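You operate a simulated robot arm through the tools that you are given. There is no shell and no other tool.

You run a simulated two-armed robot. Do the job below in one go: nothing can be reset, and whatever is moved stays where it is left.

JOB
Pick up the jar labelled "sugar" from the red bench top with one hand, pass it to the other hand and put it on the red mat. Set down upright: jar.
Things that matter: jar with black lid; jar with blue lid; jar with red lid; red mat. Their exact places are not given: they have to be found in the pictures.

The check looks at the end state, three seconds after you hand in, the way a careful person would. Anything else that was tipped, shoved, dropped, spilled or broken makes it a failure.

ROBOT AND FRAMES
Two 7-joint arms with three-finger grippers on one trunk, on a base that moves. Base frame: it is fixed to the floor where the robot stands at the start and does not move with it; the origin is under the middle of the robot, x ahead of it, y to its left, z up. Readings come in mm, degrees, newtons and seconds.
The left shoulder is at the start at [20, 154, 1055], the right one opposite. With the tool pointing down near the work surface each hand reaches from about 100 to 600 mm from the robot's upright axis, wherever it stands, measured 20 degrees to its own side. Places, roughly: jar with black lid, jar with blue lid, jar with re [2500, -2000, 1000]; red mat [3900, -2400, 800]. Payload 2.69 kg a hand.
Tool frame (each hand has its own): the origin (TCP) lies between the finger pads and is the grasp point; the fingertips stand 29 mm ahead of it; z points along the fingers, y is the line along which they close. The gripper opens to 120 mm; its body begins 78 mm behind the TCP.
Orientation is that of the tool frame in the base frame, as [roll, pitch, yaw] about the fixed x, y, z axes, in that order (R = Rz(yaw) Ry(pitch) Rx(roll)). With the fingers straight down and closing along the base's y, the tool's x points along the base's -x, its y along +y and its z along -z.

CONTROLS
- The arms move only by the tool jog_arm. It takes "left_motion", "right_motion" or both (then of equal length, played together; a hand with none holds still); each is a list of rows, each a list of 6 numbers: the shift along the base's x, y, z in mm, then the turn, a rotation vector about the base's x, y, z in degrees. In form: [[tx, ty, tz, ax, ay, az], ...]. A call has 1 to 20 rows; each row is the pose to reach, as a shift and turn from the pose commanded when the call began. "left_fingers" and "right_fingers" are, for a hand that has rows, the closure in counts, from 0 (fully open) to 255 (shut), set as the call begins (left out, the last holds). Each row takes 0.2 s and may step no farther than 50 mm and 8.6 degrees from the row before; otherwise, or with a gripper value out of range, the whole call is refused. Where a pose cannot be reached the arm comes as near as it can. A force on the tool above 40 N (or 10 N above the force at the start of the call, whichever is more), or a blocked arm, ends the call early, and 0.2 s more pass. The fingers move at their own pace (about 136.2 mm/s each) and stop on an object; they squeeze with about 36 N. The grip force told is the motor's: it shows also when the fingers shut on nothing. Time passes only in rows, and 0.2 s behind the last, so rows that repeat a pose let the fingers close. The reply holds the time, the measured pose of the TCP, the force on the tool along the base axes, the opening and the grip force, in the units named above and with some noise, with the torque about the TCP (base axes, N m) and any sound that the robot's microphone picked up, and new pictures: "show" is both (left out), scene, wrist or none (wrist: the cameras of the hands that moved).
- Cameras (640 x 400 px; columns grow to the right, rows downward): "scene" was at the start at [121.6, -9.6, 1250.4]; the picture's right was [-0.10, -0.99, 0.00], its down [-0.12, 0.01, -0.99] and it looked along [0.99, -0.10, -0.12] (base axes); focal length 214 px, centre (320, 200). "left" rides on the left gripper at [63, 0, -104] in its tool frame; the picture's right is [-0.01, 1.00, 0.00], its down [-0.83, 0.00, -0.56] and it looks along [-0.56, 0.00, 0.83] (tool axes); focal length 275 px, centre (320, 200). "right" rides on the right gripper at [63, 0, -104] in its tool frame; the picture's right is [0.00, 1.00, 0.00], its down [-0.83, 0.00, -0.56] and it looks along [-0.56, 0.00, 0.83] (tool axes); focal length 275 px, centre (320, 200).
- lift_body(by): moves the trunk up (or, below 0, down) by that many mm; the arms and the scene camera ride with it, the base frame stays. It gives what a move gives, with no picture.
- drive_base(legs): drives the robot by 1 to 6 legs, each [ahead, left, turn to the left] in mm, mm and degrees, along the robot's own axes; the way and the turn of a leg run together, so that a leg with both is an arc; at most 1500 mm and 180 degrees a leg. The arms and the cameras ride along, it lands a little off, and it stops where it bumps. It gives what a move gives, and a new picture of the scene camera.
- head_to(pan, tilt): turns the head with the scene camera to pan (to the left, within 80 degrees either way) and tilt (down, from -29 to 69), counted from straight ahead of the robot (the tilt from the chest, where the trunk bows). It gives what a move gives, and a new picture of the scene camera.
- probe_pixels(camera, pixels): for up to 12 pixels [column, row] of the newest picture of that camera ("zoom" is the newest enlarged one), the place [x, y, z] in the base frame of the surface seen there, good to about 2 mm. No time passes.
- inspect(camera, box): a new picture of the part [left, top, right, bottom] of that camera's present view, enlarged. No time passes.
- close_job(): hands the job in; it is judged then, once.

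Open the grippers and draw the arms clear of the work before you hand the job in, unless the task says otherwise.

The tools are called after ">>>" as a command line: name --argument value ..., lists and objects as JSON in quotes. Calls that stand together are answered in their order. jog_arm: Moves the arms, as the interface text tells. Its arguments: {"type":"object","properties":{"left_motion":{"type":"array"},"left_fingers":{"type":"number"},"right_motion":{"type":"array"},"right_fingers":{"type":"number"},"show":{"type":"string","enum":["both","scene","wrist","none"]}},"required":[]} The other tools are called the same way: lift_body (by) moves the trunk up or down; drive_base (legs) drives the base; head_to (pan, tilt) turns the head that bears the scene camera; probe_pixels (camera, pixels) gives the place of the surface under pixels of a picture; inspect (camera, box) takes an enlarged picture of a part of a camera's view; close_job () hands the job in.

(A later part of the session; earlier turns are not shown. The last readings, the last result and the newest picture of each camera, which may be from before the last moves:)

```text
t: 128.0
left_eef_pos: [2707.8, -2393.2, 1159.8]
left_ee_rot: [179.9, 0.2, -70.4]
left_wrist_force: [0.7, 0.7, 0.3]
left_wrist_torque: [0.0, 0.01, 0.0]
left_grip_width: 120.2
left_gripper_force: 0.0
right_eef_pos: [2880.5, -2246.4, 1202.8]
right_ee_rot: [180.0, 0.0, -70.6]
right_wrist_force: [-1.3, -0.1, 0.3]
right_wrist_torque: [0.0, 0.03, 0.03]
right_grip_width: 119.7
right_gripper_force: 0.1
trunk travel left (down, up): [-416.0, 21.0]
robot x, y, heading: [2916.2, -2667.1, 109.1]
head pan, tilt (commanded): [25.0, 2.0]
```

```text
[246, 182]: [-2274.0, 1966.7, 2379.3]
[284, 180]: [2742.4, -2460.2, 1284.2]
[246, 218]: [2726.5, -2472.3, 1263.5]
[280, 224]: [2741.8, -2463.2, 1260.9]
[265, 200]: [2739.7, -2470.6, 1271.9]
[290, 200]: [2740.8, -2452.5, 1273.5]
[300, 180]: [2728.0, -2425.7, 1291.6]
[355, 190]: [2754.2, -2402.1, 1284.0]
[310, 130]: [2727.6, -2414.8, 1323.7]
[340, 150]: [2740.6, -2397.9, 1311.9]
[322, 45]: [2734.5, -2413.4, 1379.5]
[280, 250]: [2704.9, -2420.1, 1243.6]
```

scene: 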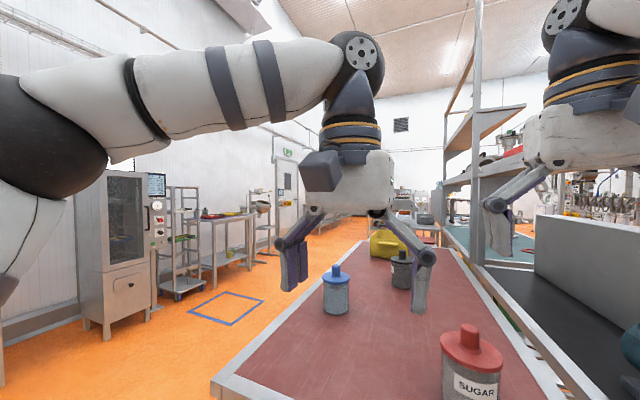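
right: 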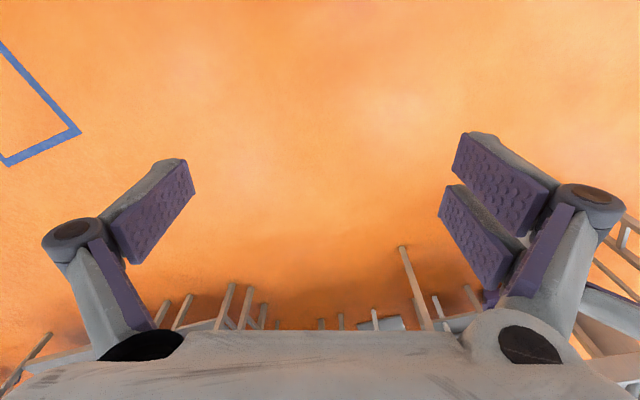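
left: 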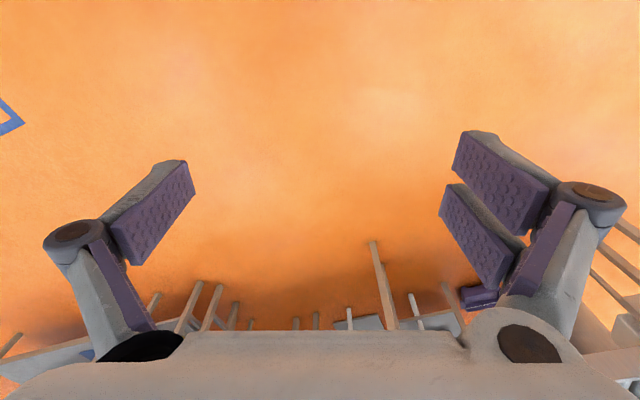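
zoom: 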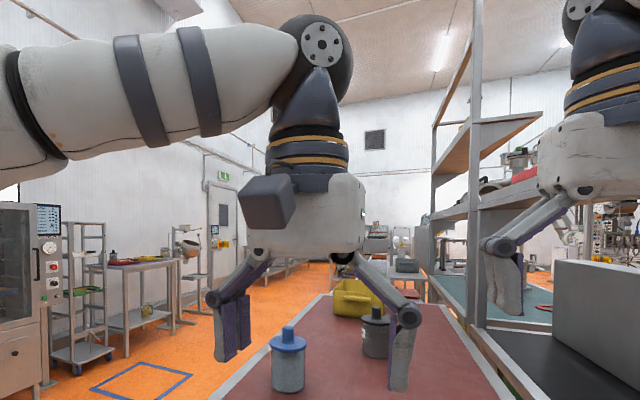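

The camera box sits on the robot side of the hand (85 mm off axis), so a side grasp must be tilted about 20° down. First I look right to see how the right arm stands relative to the post and shelf.

>>> head_to --pan -40 --tilt 2

```text
t: 129.3
left_eef_pos: [2708.7, -2392.9, 1159.6]
left_ee_rot: [-180.0, 0.2, -70.5]
left_wrist_force: [-0.6, 0.2, 0.5]
left_wrist_torque: [-0.01, 0.0, -0.02]
left_grip_width: 119.8
left_gripper_force: 0.0
right_eef_pos: [2882.2, -2246.0, 1202.3]
right_ee_rot: [180.0, 0.0, -70.6]
right_wrist_force: [0.7, -0.8, 1.4]
right_wrist_torque: [0.0, 0.0, -0.03]
right_grip_width: 119.9
right_gripper_force: 0.1
trunk travel left (down, up): [-416.0, 21.0]
robot x, y, heading: [2918.4, -2670.7, 109.6]
head pan, tilt (commanded): [-40.0, 2.0]
```

scene: 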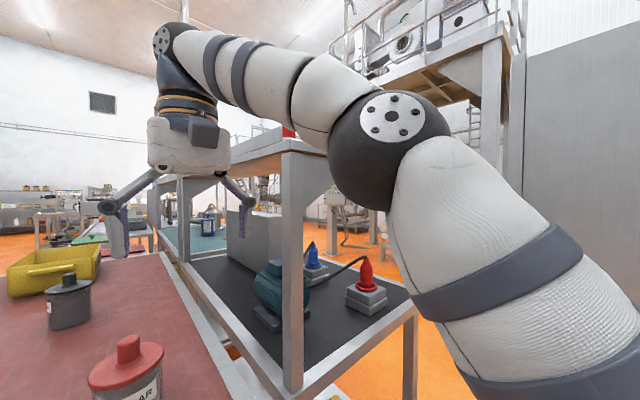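

The right elbow appears close to the post/shelf at (305,160). I probe post, shelf and the right arm's positions.

>>> probe_pixels --camera "scene" --pixels '[[300, 165], [300, 370], [286, 300], [240, 155], [390, 115], [340, 190], [330, 100], [260, 90], [180, 45], [390, 300], [205, 160], [320, 180]]'

```text
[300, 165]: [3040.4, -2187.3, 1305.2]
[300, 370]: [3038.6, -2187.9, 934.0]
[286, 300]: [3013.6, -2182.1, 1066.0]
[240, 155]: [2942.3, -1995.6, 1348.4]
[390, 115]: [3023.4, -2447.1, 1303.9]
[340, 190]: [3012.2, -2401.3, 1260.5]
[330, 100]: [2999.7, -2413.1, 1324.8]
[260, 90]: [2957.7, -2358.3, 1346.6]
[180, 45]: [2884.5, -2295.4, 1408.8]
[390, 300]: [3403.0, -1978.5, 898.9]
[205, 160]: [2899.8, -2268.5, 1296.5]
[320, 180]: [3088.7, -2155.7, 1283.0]
```

The right elbow has about 200 mm to the post, fine for now. I park the right hand back and outward to make room, and bring the left hand forward (still pointing down, well above the jars).

>>> jog_arm --right_motion '[[27, -26, -10, 0, 0, 0], [54, -51, -20, 0, 0, 0], [81, -77, -30, 0, 0, 0], [108, -103, -40, 0, 0, 0], [135, -128, -50, 0, 0, 0]]' --left_motion '[[1, 43, 0, 0, 0, 0], [2, 86, 0, 0, 0, 0], [2, 129, 0, 0, 0, 0], [3, 173, 0, 0, 0, 0], [4, 216, 0, 0, 0, 0]]' --show "none"

>>> head_to --pan 20 --tilt 15

```text
t: 130.6
left_eef_pos: [2703.0, -2245.0, 1122.8]
left_ee_rot: [-180.0, 0.0, -70.5]
left_wrist_force: [0.8, 0.8, -0.4]
left_wrist_torque: [-0.05, 0.0, 0.02]
left_grip_width: 120.0
left_gripper_force: 0.1
left hand out of reach, approached as far as the arm can: row 4, 5
right_eef_pos: [3017.4, -2374.6, 1151.3]
right_ee_rot: [179.9, -0.1, -70.5]
right_wrist_force: [0.0, 0.8, -0.3]
right_wrist_torque: [-0.04, -0.02, 0.0]
right_grip_width: 120.0
right_gripper_force: 0.1
trunk travel left (down, up): [-416.0, 21.0]
robot x, y, heading: [2915.8, -2669.5, 109.5]
head pan, tilt (commanded): [-40.0, 2.0]
```

```text
t: 131.8
left_eef_pos: [2703.5, -2247.5, 1125.3]
left_ee_rot: [-179.9, 0.2, -70.5]
left_wrist_force: [0.7, 0.3, 0.0]
left_wrist_torque: [-0.01, 0.0, 0.0]
left_grip_width: 119.9
left_gripper_force: 0.1
right_eef_pos: [3017.8, -2376.0, 1153.6]
right_ee_rot: [-180.0, 0.0, -70.6]
right_wrist_force: [-0.1, -0.3, 0.2]
right_wrist_torque: [0.03, 0.0, -0.02]
right_grip_width: 120.0
right_gripper_force: 0.0
trunk travel left (down, up): [-416.0, 21.0]
robot x, y, heading: [2916.4, -2666.1, 109.4]
head pan, tilt (commanded): [20.0, 15.0]
```

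scene: 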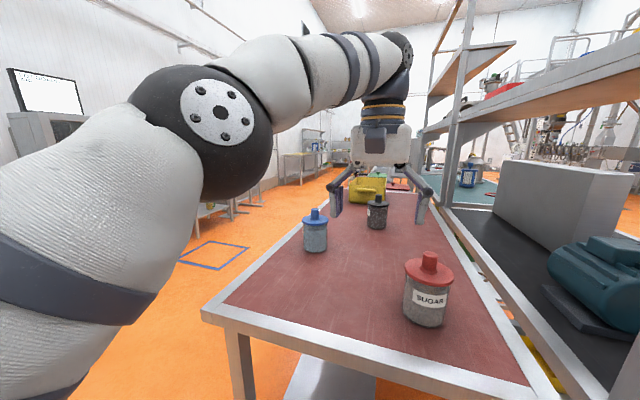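

The left arm reached its limit at about 466 mm ahead with the tool down. I begin pitching the left tool upward (rotation about the robot's right-pointing axis) by 23° and see where the TCP settles.

>>> jog_arm --left_motion '[[0, 0, 0, 7.25, 2.6, 0], [0, 0, 0, 14.5, 5.2, 0], [0, 0, 0, 21.7, 7.8, 0]]' --show "scene"

```text
t: 132.7
left_eef_pos: [2703.1, -2245.8, 1122.7]
left_ee_rot: [179.9, 23.4, -70.4]
left_wrist_force: [-1.2, 0.0, 0.3]
left_wrist_torque: [0.0, 0.0, -0.02]
left_grip_width: 120.0
left_gripper_force: 0.0
right_eef_pos: [3017.4, -2375.8, 1153.1]
right_ee_rot: [180.0, 0.0, -70.5]
right_wrist_force: [-0.3, -0.5, 0.3]
right_wrist_torque: [0.0, -0.04, 0.03]
right_grip_width: 119.9
right_gripper_force: 0.1
trunk travel left (down, up): [-416.0, 21.0]
robot x, y, heading: [2914.4, -2669.1, 109.3]
head pan, tilt (commanded): [20.0, 15.0]
```

scene: 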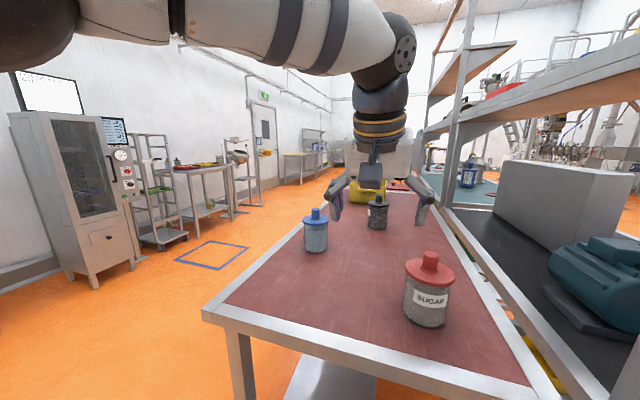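

The TCP held at (2703,-2246,1123) while pitching 23°, as wanted. I pitch the remaining 46.6° while moving the TCP to right above the grasp point at z≈1096 (fingertips stay above the knob).

>>> jog_arm --left_motion '[[13, 15, -4, 7.31, 2.6, 0], [26, 31, -9, 14.62, 5.2, 0], [38, 46, -13, 21.93, 7.8, 0], [51, 62, -18, 29.24, 10.4, 0], [64, 78, -22, 36.55, 13.0, 0], [77, 93, -27, 43.9, 15.6, 0], [77, 93, -27, 43.9, 15.6, 0]]' --show "both"

```text
t: 134.2
left_eef_pos: [2781.9, -2153.0, 1095.9]
left_ee_rot: [-179.8, 69.8, -70.2]
left_wrist_force: [0.3, 0.2, -0.2]
left_wrist_torque: [0.02, 0.01, 0.01]
left_grip_width: 119.9
left_gripper_force: 0.1
right_eef_pos: [3017.6, -2375.1, 1152.9]
right_ee_rot: [180.0, 0.0, -70.6]
right_wrist_force: [-0.4, -0.8, -1.1]
right_wrist_torque: [0.0, 0.02, 0.0]
right_grip_width: 120.2
right_gripper_force: 0.1
trunk travel left (down, up): [-416.0, 21.0]
robot x, y, heading: [2917.6, -2668.4, 109.5]
head pan, tilt (commanded): [20.0, 15.0]
```

scene: 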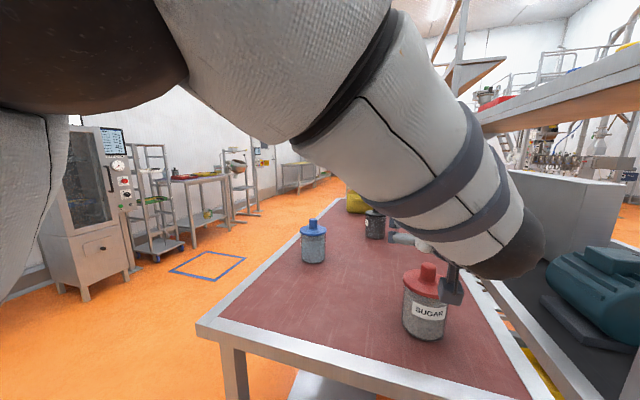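
left: 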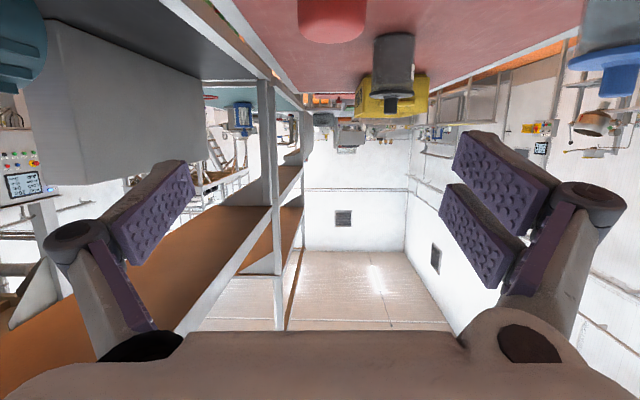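

The left hand is above the jar pointing 20° below horizontal; in its (upside-down) view the red knob is at (332,15). I probe the knob and flange via this camera to refine lateral alignment.

>>> inspect --camera "left" --box '[240, 0, 440, 125]'

>>> probe_pixels --camera "left" --pixels '[[332, 38], [332, 20], [302, 10], [362, 10], [332, 5]]'

```text
3.20 times, centred on (340, 62) of left
```

zoom: 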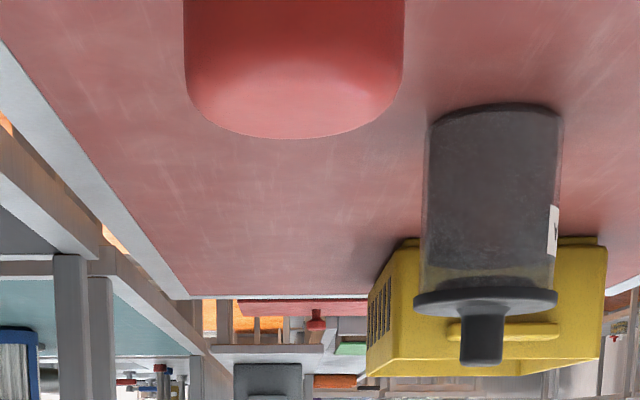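

```text
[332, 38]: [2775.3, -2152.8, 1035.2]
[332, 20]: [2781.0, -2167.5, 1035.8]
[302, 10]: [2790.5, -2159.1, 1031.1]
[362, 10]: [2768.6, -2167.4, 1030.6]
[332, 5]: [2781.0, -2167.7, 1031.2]
```

The knob centre works out to about (2777,-2155), 4.7 mm to the hand's left side. Because the camera box would come close to the bench edge at 20°, I tilt the tool 10° further down and correct laterally before descending.

>>> jog_arm --left_motion '[[-2, -1, 0, -4.71, -1.67, 0], [-4.4, -1.6, 0, -9.42, -3.34, 0], [-4.4, -1.6, 0, -9.42, -3.34, 0]]' --show "both"

>>> head_to --pan 0 --tilt 25

```text
t: 135.1
left_eef_pos: [2776.6, -2155.3, 1095.1]
left_ee_rot: [179.9, 59.9, -70.5]
left_wrist_force: [-0.5, -0.3, 0.6]
left_wrist_torque: [0.01, 0.0, 0.06]
left_grip_width: 120.0
left_gripper_force: 0.1
right_eef_pos: [3018.2, -2375.6, 1152.3]
right_ee_rot: [-180.0, 0.0, -70.6]
right_wrist_force: [-1.0, -0.6, 0.7]
right_wrist_torque: [0.03, 0.04, 0.01]
right_grip_width: 120.0
right_gripper_force: 0.1
trunk travel left (down, up): [-416.0, 21.0]
robot x, y, heading: [2917.5, -2666.4, 109.6]
head pan, tilt (commanded): [20.0, 15.0]
```

scene: 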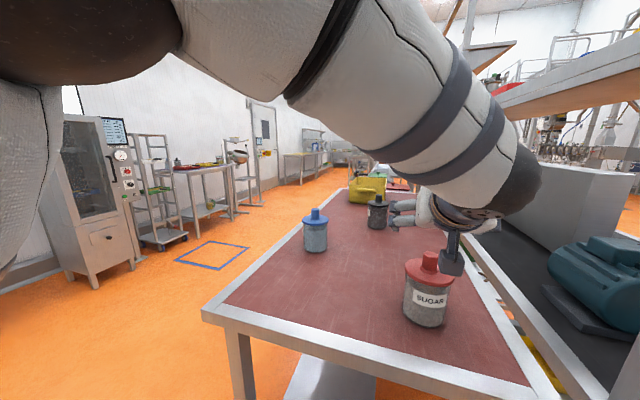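
left: 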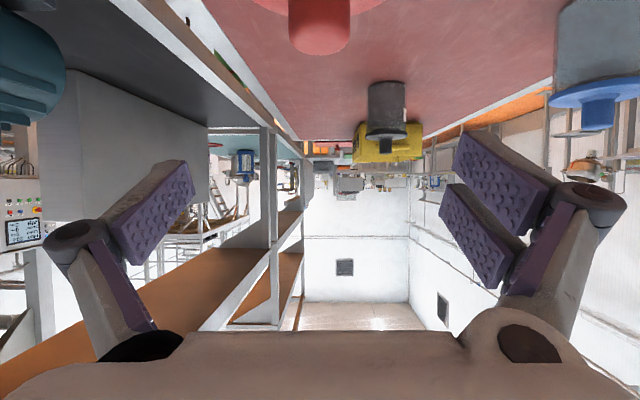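

```text
t: 135.9
left_eef_pos: [2776.3, -2154.3, 1097.2]
left_ee_rot: [179.8, 59.8, -70.6]
left_wrist_force: [0.2, -0.3, -0.5]
left_wrist_torque: [0.02, 0.01, 0.03]
left_grip_width: 120.0
left_gripper_force: 0.2
right_eef_pos: [3018.5, -2375.7, 1153.4]
right_ee_rot: [179.9, 0.0, -70.6]
right_wrist_force: [0.9, 0.3, 0.8]
right_wrist_torque: [-0.02, -0.01, 0.02]
right_grip_width: 120.0
right_gripper_force: 0.1
trunk travel left (down, up): [-416.0, 21.0]
robot x, y, heading: [2918.0, -2665.1, 109.4]
head pan, tilt (commanded): [0.0, 25.0]
```

scene: 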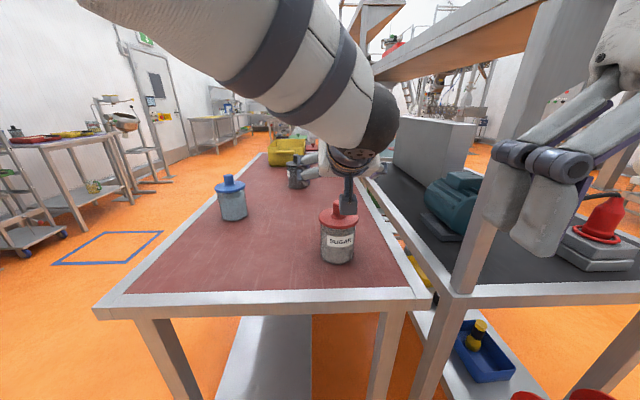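

The knob is now centred at column 320 in the wrist view. I descend vertically 80 mm with the fingers open, then check.

>>> jog_arm --left_motion '[[0, 0, -27, 0, 0, 0], [0, 0, -54, 0, 0, 0], [0, 0, -80, 0, 0, 0]]' --left_fingers 0 --show "both"

```text
t: 136.7
left_eef_pos: [2776.6, -2154.3, 1017.7]
left_ee_rot: [-179.6, 60.1, -70.1]
left_wrist_force: [0.9, 0.2, -0.5]
left_wrist_torque: [0.0, -0.02, 0.0]
left_grip_width: 119.9
left_gripper_force: 0.0
right_eef_pos: [3017.3, -2375.3, 1152.4]
right_ee_rot: [-179.9, 0.2, -70.6]
right_wrist_force: [0.5, 0.0, 0.4]
right_wrist_torque: [-0.02, 0.0, 0.01]
right_grip_width: 119.7
right_gripper_force: 0.1
trunk travel left (down, up): [-416.0, 21.0]
robot x, y, heading: [2916.6, -2665.7, 109.5]
head pan, tilt (commanded): [0.0, 25.0]
```

scene: 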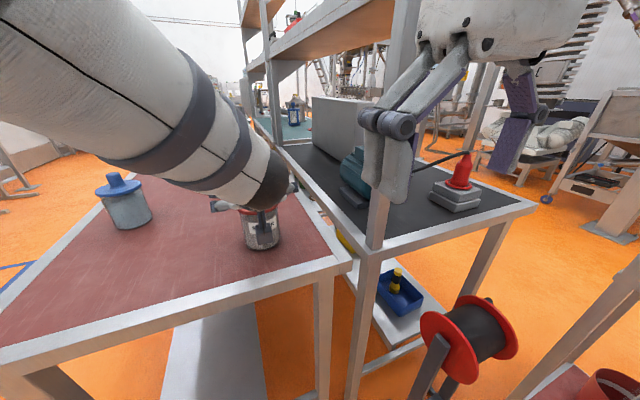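
left: 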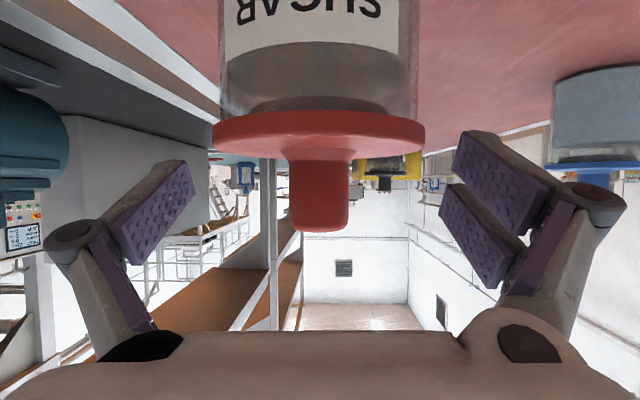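

The jar is centred between the fingers in the wrist view (flange from 212 to 426). The scene view swung right, so the left forearm seems to press on the head; I turn the head away to −45°.

>>> head_to --pan -45 --tilt 25

```text
t: 137.8
left_eef_pos: [2776.5, -2155.3, 1015.9]
left_ee_rot: [180.0, 59.8, -70.6]
left_wrist_force: [-0.1, 0.9, -1.1]
left_wrist_torque: [0.0, -0.04, -0.02]
left_grip_width: 119.8
left_gripper_force: 0.1
right_eef_pos: [3017.9, -2374.4, 1152.5]
right_ee_rot: [179.9, 0.0, -70.6]
right_wrist_force: [0.4, 0.3, -0.1]
right_wrist_torque: [-0.03, 0.04, 0.02]
right_grip_width: 120.1
right_gripper_force: 0.0
trunk travel left (down, up): [-416.0, 21.0]
robot x, y, heading: [2913.1, -2665.6, 109.1]
head pan, tilt (commanded): [-45.0, 25.0]
```

scene: 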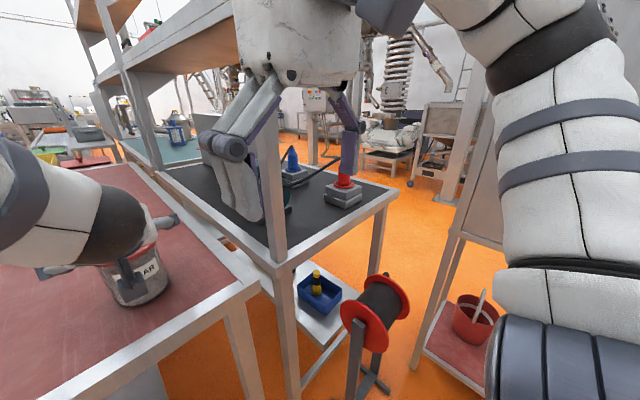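

Head is free now and the hand pose is unchanged at (2776.5,-2155,1016). I descend the remaining 72 mm to z≈944.

>>> jog_arm --left_motion '[[0, 0, -25, 0, 0, 0], [0, 0, -50, 0, 0, 0], [0, 0, -65, 0, 0, 0], [0, 0, -73, 0, 0, 0], [0, 0, -73, 0, 0, 0]]' --show "both"

```text
t: 139.0
left_eef_pos: [2776.1, -2153.4, 941.5]
left_ee_rot: [-179.9, 59.9, -70.4]
left_wrist_force: [-0.2, 0.0, -0.5]
left_wrist_torque: [0.03, 0.0, 0.0]
left_grip_width: 119.9
left_gripper_force: 0.0
right_eef_pos: [3018.3, -2375.5, 1152.1]
right_ee_rot: [180.0, 0.0, -70.6]
right_wrist_force: [-0.4, -0.9, -0.5]
right_wrist_torque: [0.01, 0.02, 0.04]
right_grip_width: 120.0
right_gripper_force: 0.1
trunk travel left (down, up): [-416.0, 21.0]
robot x, y, heading: [2915.8, -2667.5, 109.6]
head pan, tilt (commanded): [-45.0, 25.0]
```

scene: 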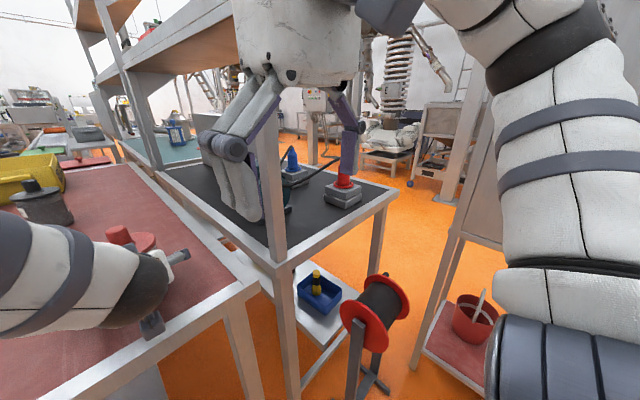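
left: 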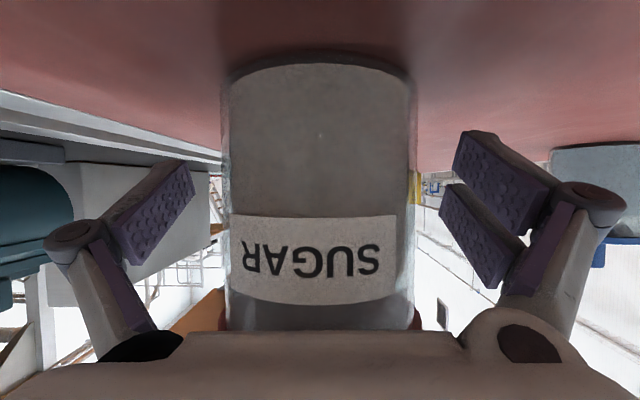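

The jar body sits centred (columns 222–416) between open fingers at z≈942 with no contact force. I close the left gripper.

>>> jog_arm --left_motion '[[0, 0, 0, 0, 0, 0], [0, 0, 0, 0, 0, 0], [0, 0, 0, 0, 0, 0], [0, 0, 0, 0, 0, 0], [0, 0, 0, 0, 0, 0]]' --left_fingers 255 --show "both"

```text
t: 140.2
left_eef_pos: [2776.9, -2154.0, 941.6]
left_ee_rot: [179.9, 59.9, -70.6]
left_wrist_force: [1.0, 0.8, 2.9]
left_wrist_torque: [0.02, 0.05, -0.05]
left_grip_width: 77.9
left_gripper_force: 36.0
right_eef_pos: [3018.3, -2376.2, 1152.3]
right_ee_rot: [180.0, 0.2, -70.6]
right_wrist_force: [-0.6, -0.6, 0.4]
right_wrist_torque: [-0.02, -0.01, -0.01]
right_grip_width: 119.9
right_gripper_force: 0.0
trunk travel left (down, up): [-416.0, 21.0]
robot x, y, heading: [2917.9, -2665.8, 109.4]
head pan, tilt (commanded): [-45.0, 25.0]
```

scene: 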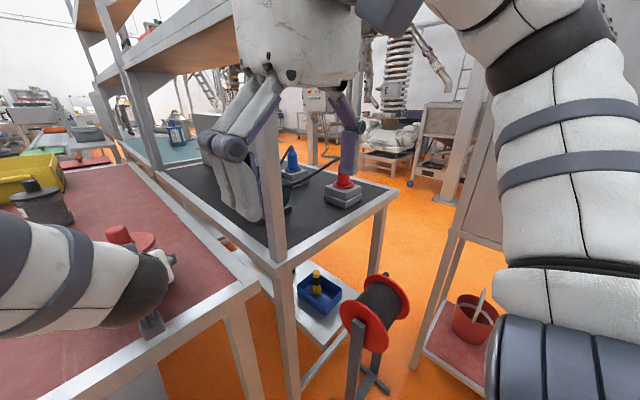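
left: 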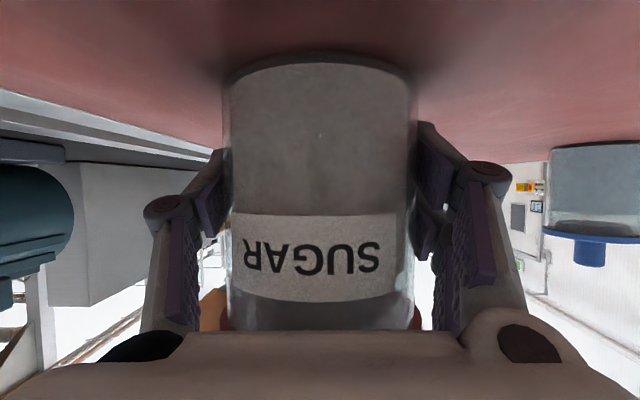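

The gripper closed on the body at 77.9 mm with 36 N. I lift 25 mm slowly and check that the jar comes along upright.

>>> jog_arm --left_motion '[[0, 0, 5, 0, 0, 0], [0, 0, 12, 0, 0, 0], [0, 0, 20, 0, 0, 0], [0, 0, 25, 0, 0, 0], [0, 0, 25, 0, 0, 0]]' --show "both"

```text
t: 141.4
left_eef_pos: [2775.9, -2152.4, 967.2]
left_ee_rot: [180.0, 59.8, -70.5]
left_wrist_force: [-1.1, 0.5, -3.7]
left_wrist_torque: [-0.01, -0.02, 0.01]
left_grip_width: 77.6
left_gripper_force: 35.9
right_eef_pos: [3018.4, -2375.5, 1152.2]
right_ee_rot: [-180.0, 0.0, -70.6]
right_wrist_force: [-0.1, 0.3, 0.0]
right_wrist_torque: [0.0, 0.0, 0.03]
right_grip_width: 120.2
right_gripper_force: 0.2
trunk travel left (down, up): [-416.0, 21.0]
robot x, y, heading: [2916.4, -2667.0, 109.5]
head pan, tilt (commanded): [-45.0, 25.0]
```

scene: 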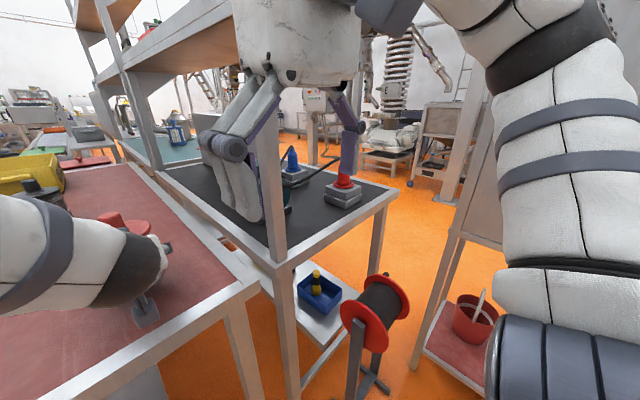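
left: 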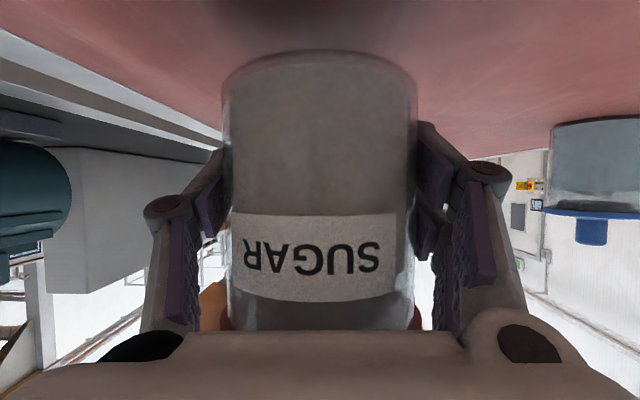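

The jar came up with the hand (about 3.7 N, steady in view). To give the right arm room from the post, I shift the robot 200 mm to the left, with the jar still just above the bench.

>>> drive_base --legs '[[0, 200, 0]]'

>>> head_to --pan -25 --tilt 30

```text
t: 143.6
left_eef_pos: [2584.1, -2220.9, 966.6]
left_ee_rot: [-180.0, 59.7, -70.5]
left_wrist_force: [-1.0, -0.2, -4.2]
left_wrist_torque: [0.01, -0.02, -0.02]
left_grip_width: 77.8
left_gripper_force: 35.7
right_eef_pos: [2826.3, -2442.3, 1152.2]
right_ee_rot: [-180.0, 0.0, -70.5]
right_wrist_force: [-0.5, 0.5, -0.4]
right_wrist_torque: [-0.01, -0.02, -0.04]
right_grip_width: 119.8
right_gripper_force: 0.1
trunk travel left (down, up): [-416.0, 21.0]
robot x, y, heading: [2721.6, -2738.4, 109.5]
head pan, tilt (commanded): [-45.0, 25.0]
```

scene: 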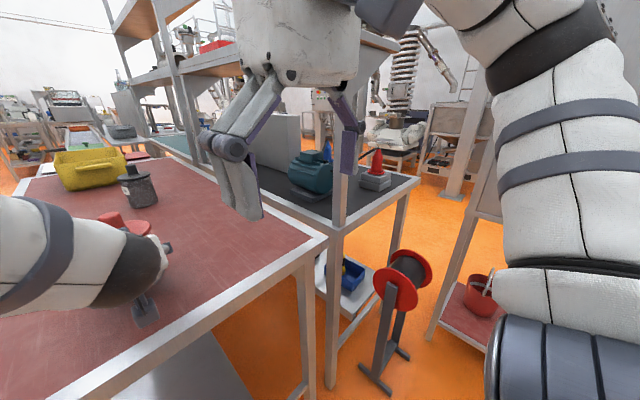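

```text
t: 144.4
left_eef_pos: [2584.6, -2221.5, 967.9]
left_ee_rot: [179.9, 59.8, -70.5]
left_wrist_force: [0.3, -0.6, -4.2]
left_wrist_torque: [0.01, -0.01, 0.01]
left_grip_width: 77.4
left_gripper_force: 35.7
right_eef_pos: [2827.6, -2441.8, 1153.5]
right_ee_rot: [-180.0, 0.0, -70.5]
right_wrist_force: [-0.1, 0.0, 0.6]
right_wrist_torque: [0.01, 0.0, 0.02]
right_grip_width: 120.2
right_gripper_force: 0.1
trunk travel left (down, up): [-416.0, 21.0]
robot x, y, heading: [2725.6, -2735.8, 109.7]
head pan, tilt (commanded): [-25.0, 30.0]
```

scene: 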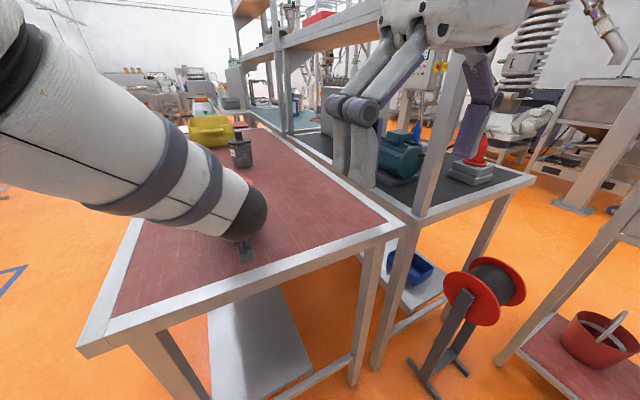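

The jar is held at about (2584,-2221). To make it reachable from above by the right hand, I raise the trunk 21 mm, then bring the jar back toward me and lower it again by the same amount.

>>> lift_body --by 20

>>> jog_arm --left_motion '[[7, -20, -5, 0, 0, 0], [14, -40, -10, 0, 0, 0], [21, -60, -15, 0, 0, 0], [28, -80, -20, 0, 0, 0], [28, -80, -20, 0, 0, 0]]' --show "both"

```text
t: 145.1
left_eef_pos: [2584.6, -2220.9, 984.8]
left_ee_rot: [179.8, 59.7, -70.5]
left_wrist_force: [0.3, -0.5, -4.0]
left_wrist_torque: [0.04, -0.02, 0.01]
left_grip_width: 77.7
left_gripper_force: 36.4
right_eef_pos: [2827.0, -2441.6, 1171.9]
right_ee_rot: [180.0, 0.0, -70.4]
right_wrist_force: [-0.1, 1.3, 0.6]
right_wrist_torque: [-0.02, 0.01, -0.03]
right_grip_width: 120.0
right_gripper_force: 0.1
trunk travel left (down, up): [-436.0, 1.0]
robot x, y, heading: [2726.3, -2735.4, 109.5]
head pan, tilt (commanded): [-25.0, 30.0]
```

```text
t: 146.3
left_eef_pos: [2613.0, -2300.7, 968.1]
left_ee_rot: [179.9, 59.7, -70.6]
left_wrist_force: [-0.9, 0.0, -4.4]
left_wrist_torque: [0.02, 0.01, -0.01]
left_grip_width: 77.7
left_gripper_force: 36.5
right_eef_pos: [2826.2, -2442.8, 1172.4]
right_ee_rot: [180.0, 0.0, -70.6]
right_wrist_force: [0.2, 0.7, 0.7]
right_wrist_torque: [0.01, -0.01, 0.0]
right_grip_width: 120.3
right_gripper_force: 0.1
trunk travel left (down, up): [-436.0, 1.0]
robot x, y, heading: [2726.6, -2731.9, 109.3]
head pan, tilt (commanded): [-25.0, 30.0]
```

scene: 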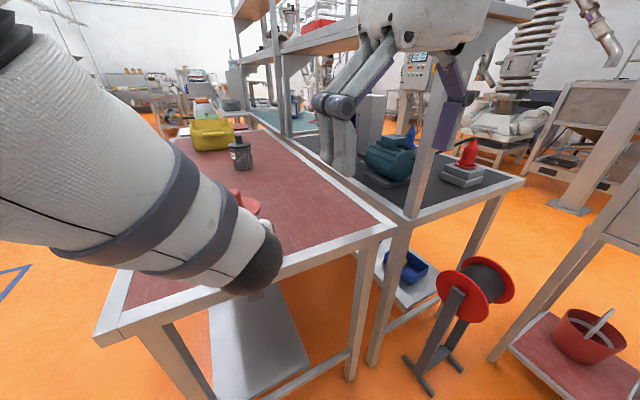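
left: 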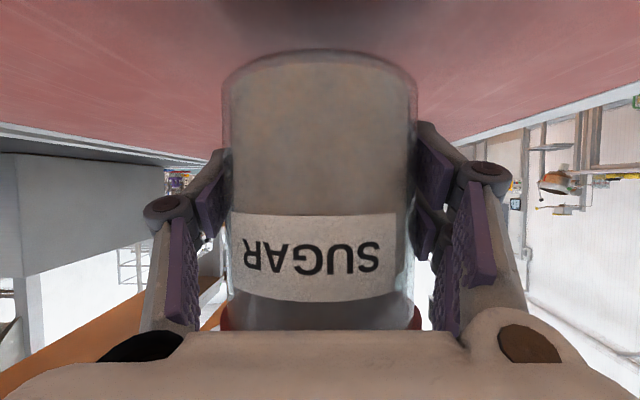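

The jar is now held at (2613,-2301), bottom about 26 mm above the bench. I bring the right hand forward on its side at z≈1150, then it will move left over the knob.

>>> jog_arm --right_motion '[[-14, 39, -5, 0, 0, 0], [-27, 77, -10, 0, 0, 0], [-41, 116, -15, 0, 0, 0], [-55, 155, -20, 0, 0, 0], [-68, 193, -22, 0, 0, 0], [-68, 193, -22, 0, 0, 0]]' --show "both"

```text
t: 147.7
left_eef_pos: [2613.1, -2300.1, 967.9]
left_ee_rot: [179.8, 59.9, -70.5]
left_wrist_force: [-1.1, -0.3, -3.8]
left_wrist_torque: [0.03, 0.03, 0.0]
left_grip_width: 77.5
left_gripper_force: 35.7
right_eef_pos: [2758.0, -2250.8, 1149.5]
right_ee_rot: [-180.0, 0.1, -70.4]
right_wrist_force: [0.4, 0.1, 0.4]
right_wrist_torque: [0.02, -0.02, 0.0]
right_grip_width: 119.9
right_gripper_force: 0.2
trunk travel left (down, up): [-436.0, 1.0]
robot x, y, heading: [2727.9, -2733.1, 109.4]
head pan, tilt (commanded): [-25.0, 30.0]
```

scene: 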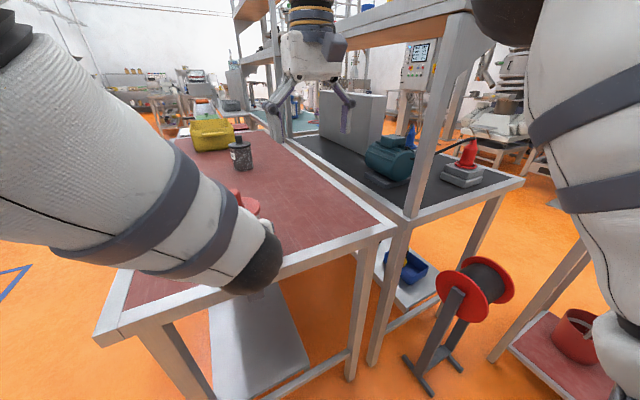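
right: 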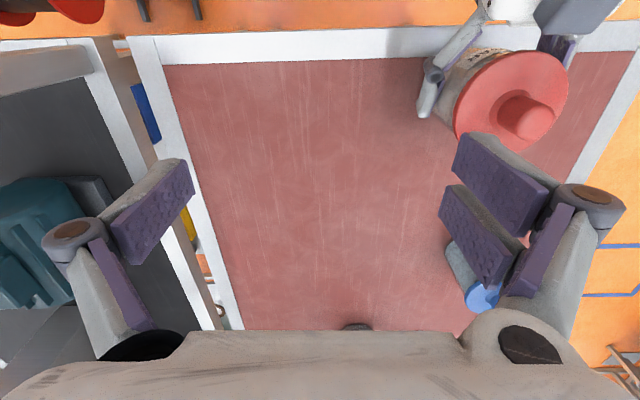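

In the right wrist view the jar's knob is at (522,112), left of the hand. I probe its place to steer above it.

>>> inspect --camera "right" --box '[400, 20, 620, 158]'

>>> probe_pixels --camera "right" --pixels '[[525, 115], [535, 118], [515, 110], [525, 105], [528, 125], [470, 100], [545, 75], [490, 60]]'

```text
2.90 times, centred on (510, 89) of right
```

zoom: 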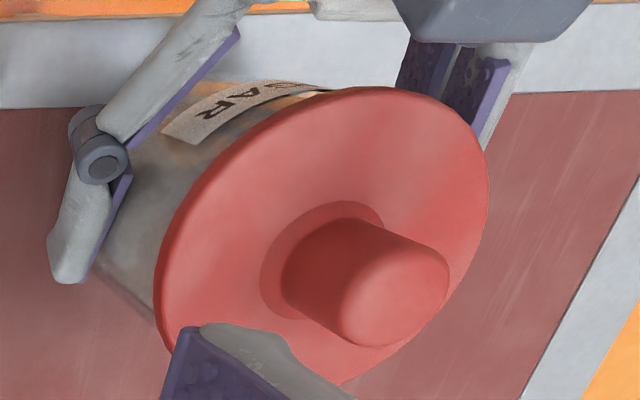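

```text
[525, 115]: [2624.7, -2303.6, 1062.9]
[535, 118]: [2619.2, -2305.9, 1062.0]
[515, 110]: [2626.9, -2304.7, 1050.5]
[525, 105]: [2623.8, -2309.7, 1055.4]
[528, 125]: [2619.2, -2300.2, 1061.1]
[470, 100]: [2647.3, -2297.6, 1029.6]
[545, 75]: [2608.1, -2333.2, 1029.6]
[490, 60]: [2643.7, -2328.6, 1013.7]
```

The knob's axis is near (2613,-2303) with its top at z≈1062. I move the right hand left above it at z≈1125 and partly close its fingers.

>>> jog_arm --right_motion '[[-36, -13, -6, 0, 0, 0], [-72, -26, -12, 0, 0, 0], [-109, -39, -18, 0, 0, 0], [-145, -52, -25, 0, 0, 0], [-145, -52, -25, 0, 0, 0]]' --right_fingers 100 --show "both"

```text
t: 148.9
left_eef_pos: [2612.5, -2301.3, 967.7]
left_ee_rot: [180.0, 59.9, -70.4]
left_wrist_force: [0.3, -0.1, -4.3]
left_wrist_torque: [0.0, 0.0, 0.04]
left_grip_width: 77.7
left_gripper_force: 35.3
right_eef_pos: [2613.4, -2302.2, 1122.6]
right_ee_rot: [180.0, 0.1, -70.5]
right_wrist_force: [-0.5, -0.5, 0.8]
right_wrist_torque: [0.0, 0.0, -0.02]
right_grip_width: 72.7
right_gripper_force: 0.1
trunk travel left (down, up): [-436.0, 1.0]
robot x, y, heading: [2725.1, -2737.9, 109.7]
head pan, tilt (commanded): [-25.0, 30.0]
```

scene: 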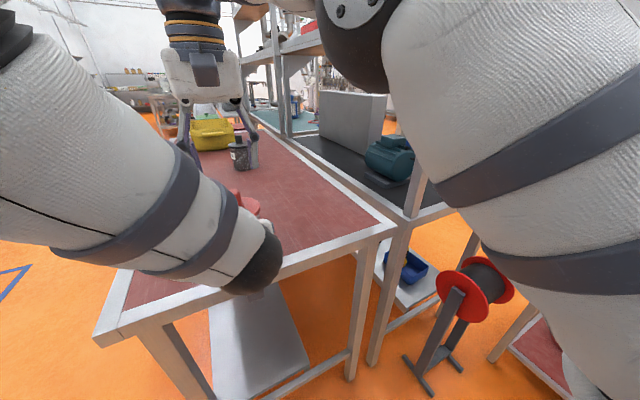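
right: 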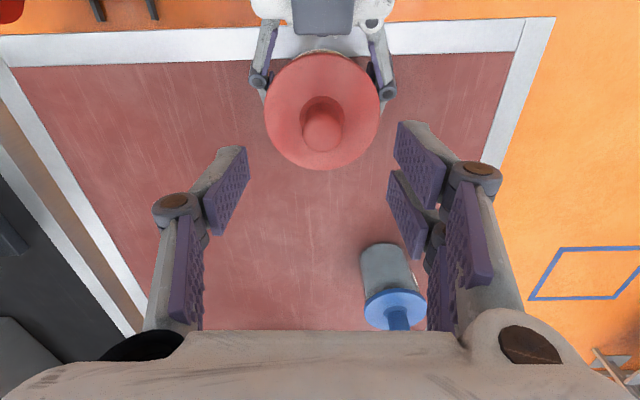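

The lid is centred under the right hand: knob near (322,131), where I'd expect (320,136) for perfect alignment. I probe the knob's outline for fine correction.

>>> inspect --camera "right" --box '[240, 40, 400, 180]'

>>> probe_pixels --camera "right" --pixels '[[322, 131], [306, 131], [338, 131], [322, 146], [322, 120], [268, 110], [376, 110], [322, 168], [322, 56]]'

```text
2.86 times, centred on (320, 110) of right
```

zoom: 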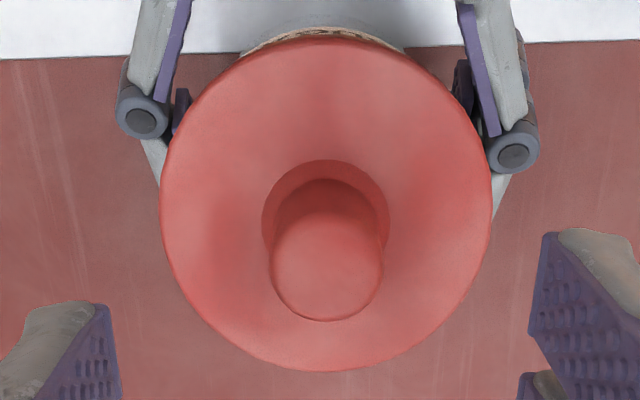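

```text
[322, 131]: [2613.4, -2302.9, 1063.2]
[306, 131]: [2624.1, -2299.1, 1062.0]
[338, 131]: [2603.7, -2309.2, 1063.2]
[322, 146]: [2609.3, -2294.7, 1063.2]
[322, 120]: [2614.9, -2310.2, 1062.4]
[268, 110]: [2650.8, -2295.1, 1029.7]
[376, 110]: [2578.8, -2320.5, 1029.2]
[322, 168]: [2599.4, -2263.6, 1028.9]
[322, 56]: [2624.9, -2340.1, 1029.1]
```

Alignment is within about 1–2 mm. I descend the right hand 57 mm so the fingertips stop just above the lid flange, around the knob.

>>> jog_arm --right_motion '[[-1, -1, -20, 0, 0, 0], [-1, -2, -40, 0, 0, 0], [-1, -2, -50, 0, 0, 0], [-1, -2, -57, 0, 0, 0], [-1, -2, -57, 0, 0, 0]]' --show "both"

```text
t: 150.1
left_eef_pos: [2612.0, -2301.3, 968.1]
left_ee_rot: [179.9, 59.8, -70.5]
left_wrist_force: [0.4, -0.3, -2.7]
left_wrist_torque: [-0.01, -0.02, 0.01]
left_grip_width: 77.7
left_gripper_force: 36.1
right_eef_pos: [2612.4, -2302.7, 1067.4]
right_ee_rot: [179.9, 0.0, -70.6]
right_wrist_force: [-0.1, 0.1, 0.3]
right_wrist_torque: [0.01, -0.02, 0.01]
right_grip_width: 73.0
right_gripper_force: 0.1
trunk travel left (down, up): [-436.0, 1.0]
robot x, y, heading: [2721.3, -2731.7, 109.2]
head pan, tilt (commanded): [-25.0, 30.0]
```

scene: 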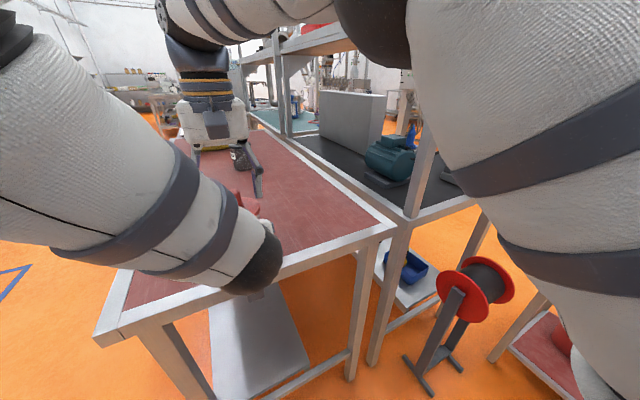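
right: 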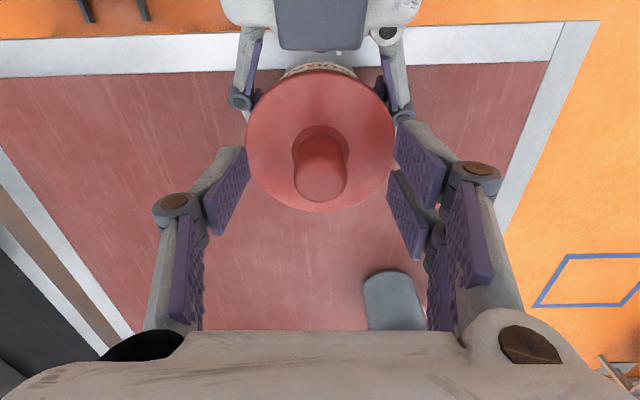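

The knob top (320,181) is level with the right TCP and the fingertips are about 9 mm above the flange. I lower 4 mm more, then close the right fingers on the knob.

>>> jog_arm --right_motion '[[0, 0, -4, 0, 0, 0], [0, 0, -4, 0, 0, 0]]' --show "none"

>>> jog_arm --right_motion '[[0, 0, 0, 0, 0, 0], [0, 0, 0, 0, 0, 0], [0, 0, 0, 0, 0, 0], [0, 0, 0, 0, 0, 0], [0, 0, 0, 0, 0, 0]]' --right_fingers 255 --show "both"

```text
t: 150.7
left_eef_pos: [2612.7, -2301.4, 967.6]
left_ee_rot: [179.9, 59.8, -70.4]
left_wrist_force: [0.3, -0.3, -4.5]
left_wrist_torque: [-0.01, 0.0, -0.01]
left_grip_width: 77.5
left_gripper_force: 36.4
right_eef_pos: [2614.3, -2303.6, 1063.8]
right_ee_rot: [-180.0, 0.0, -70.5]
right_wrist_force: [-0.1, -0.1, 0.5]
right_wrist_torque: [-0.01, -0.01, -0.02]
right_grip_width: 72.8
right_gripper_force: 0.1
trunk travel left (down, up): [-436.0, 1.0]
robot x, y, heading: [2721.7, -2733.0, 109.5]
head pan, tilt (commanded): [-25.0, 30.0]
```

```text
t: 151.9
left_eef_pos: [2612.7, -2301.5, 967.8]
left_ee_rot: [179.9, 59.8, -70.5]
left_wrist_force: [1.5, 0.9, -6.1]
left_wrist_torque: [-0.08, 0.08, 0.09]
left_grip_width: 77.5
left_gripper_force: 36.4
right_eef_pos: [2613.0, -2303.8, 1065.3]
right_ee_rot: [180.0, 0.1, -70.5]
right_wrist_force: [0.2, -1.6, 1.2]
right_wrist_torque: [-0.03, -0.03, -0.02]
right_grip_width: 23.7
right_gripper_force: 35.8
trunk travel left (down, up): [-436.0, 1.0]
robot x, y, heading: [2723.8, -2735.0, 109.5]
head pan, tilt (commanded): [-25.0, 30.0]
```

scene: 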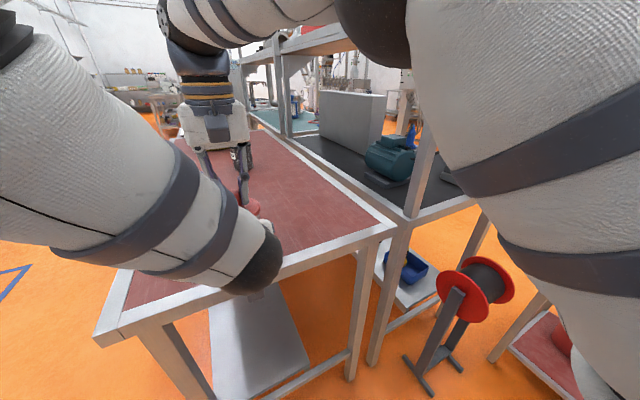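
right: 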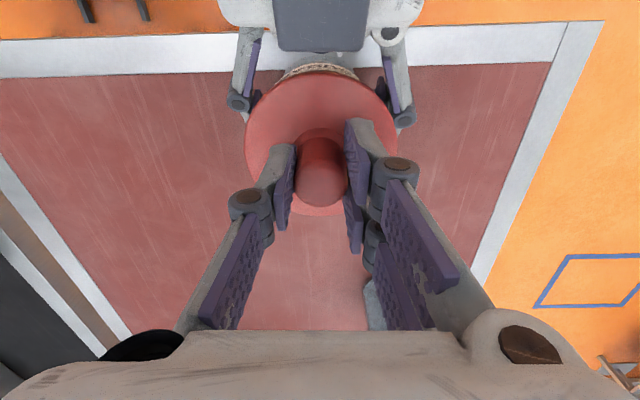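

The right fingers hold the knob at 23.7 mm with 35.8 N. As a test that the lid is fixed to the jar, I pull the right hand up 2 mm while the left still holds the body, and read the forces.

>>> jog_arm --right_motion '[[0, 0, 1, 0, 0, 0], [0, 0, 2.5, 0, 0, 0], [0, 0, 2.5, 0, 0, 0]]' --show "wrist"

```text
t: 152.7
left_eef_pos: [2613.2, -2300.3, 967.8]
left_ee_rot: [179.9, 59.8, -70.5]
left_wrist_force: [-0.5, 0.2, -3.8]
left_wrist_torque: [0.0, 0.0, 0.05]
left_grip_width: 77.8
left_gripper_force: 36.0
right_eef_pos: [2613.3, -2302.9, 1067.3]
right_ee_rot: [-180.0, 0.0, -70.4]
right_wrist_force: [0.4, 0.0, 0.4]
right_wrist_torque: [0.02, 0.01, -0.03]
right_grip_width: 23.9
right_gripper_force: 36.1
trunk travel left (down, up): [-436.0, 1.0]
robot x, y, heading: [2725.6, -2733.9, 109.4]
head pan, tilt (commanded): [-25.0, 30.0]
heard: snap
```

right: 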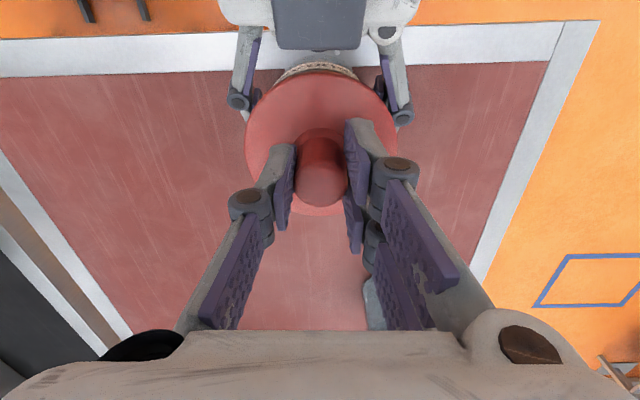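

A "snap" was heard and both wrist loads stayed low (right 0.4 N), so the lid seems to have come loose from the jar rather than carrying it. I will not lift by the lid; I lower the right hand back the 2.5 mm to reseat it and watch the force.

>>> jog_arm --right_motion '[[0, 0, -1, 0, 0, 0], [0, 0, -2, 0, 0, 0], [0, 0, -2.5, 0, 0, 0], [0, 0, -2.5, 0, 0, 0]]' --show "wrist"

>>> inspect --camera "left" --box '[180, 180, 460, 355]'

```text
t: 153.7
left_eef_pos: [2612.4, -2300.2, 968.3]
left_ee_rot: [180.0, 59.7, -70.5]
left_wrist_force: [0.1, -0.7, -3.6]
left_wrist_torque: [-0.04, -0.01, -0.01]
left_grip_width: 77.8
left_gripper_force: 35.8
right_eef_pos: [2612.5, -2304.2, 1064.9]
right_ee_rot: [180.0, 0.0, -70.6]
right_wrist_force: [-0.2, -0.2, -1.3]
right_wrist_torque: [-0.02, 0.03, 0.02]
right_grip_width: 23.7
right_gripper_force: 36.3
trunk travel left (down, up): [-436.0, 1.0]
robot x, y, heading: [2725.1, -2737.2, 109.6]
head pan, tilt (commanded): [-25.0, 30.0]
```

right: 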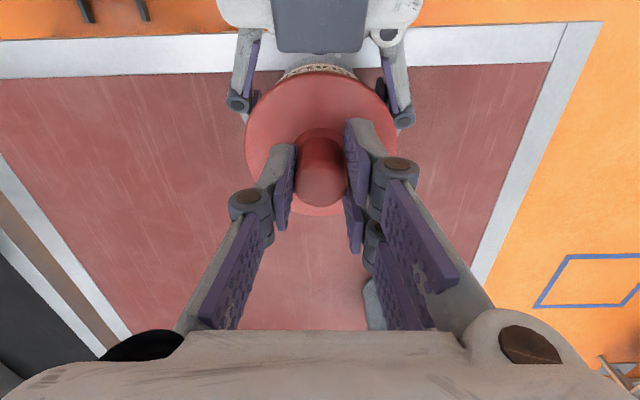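

```text
2.29 times, centred on (320, 268) of left
```

zoom: 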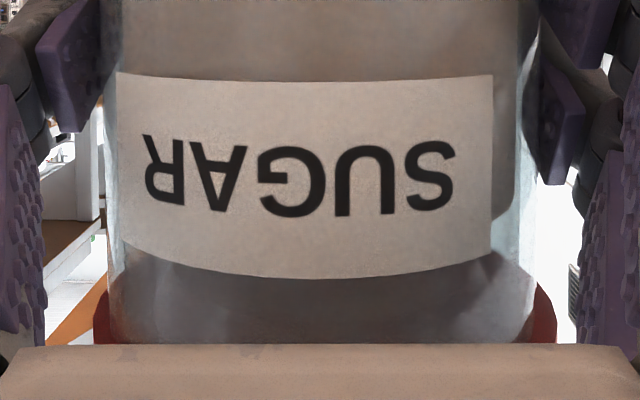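

The lid is back down on the body (right force −1.3 N). I move both hands together 40 mm forward over the bench and lower 23 mm, so the jar can stand on the bench while I press the lid on.

>>> jog_arm --left_motion '[[-4.5, 12.6, 0, 0, 0, 0], [-9, 25, 0, 0, 0, 0], [-13.4, 37.7, 0, 0, 0, 0], [-13.4, 37.7, -8, 0, 0, 0], [-13.4, 37.7, -16, 0, 0, 0], [-13.4, 37.7, -23, 0, 0, 0], [-13.4, 37.7, -23, 0, 0, 0]]' --right_motion '[[-4.5, 12.6, 0, 0, 0, 0], [-9, 25, 0, 0, 0, 0], [-13.4, 37.7, 0, 0, 0, 0], [-13.4, 37.7, -8, 0, 0, 0], [-13.4, 37.7, -16, 0, 0, 0], [-13.4, 37.7, -23, 0, 0, 0], [-13.4, 37.7, -23, 0, 0, 0]]' --show "wrist"

```text
t: 155.3
left_eef_pos: [2598.5, -2263.4, 945.6]
left_ee_rot: [179.9, 59.8, -70.4]
left_wrist_force: [-0.3, -0.3, -3.7]
left_wrist_torque: [-0.02, 0.01, 0.02]
left_grip_width: 78.1
left_gripper_force: 35.8
right_eef_pos: [2599.3, -2265.8, 1040.9]
right_ee_rot: [180.0, 0.0, -70.6]
right_wrist_force: [0.7, 0.4, -0.3]
right_wrist_torque: [0.01, 0.01, -0.03]
right_grip_width: 24.0
right_gripper_force: 35.9
trunk travel left (down, up): [-436.0, 1.0]
robot x, y, heading: [2727.6, -2737.9, 109.7]
head pan, tilt (commanded): [-25.0, 30.0]
```

right: 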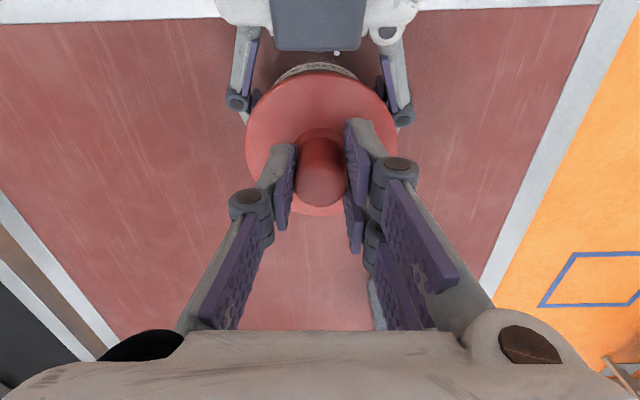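
left: 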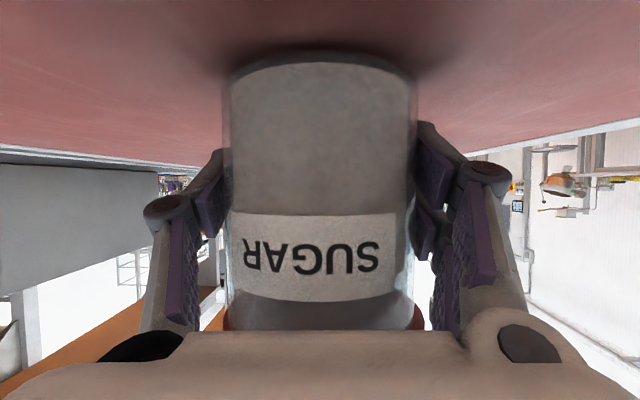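

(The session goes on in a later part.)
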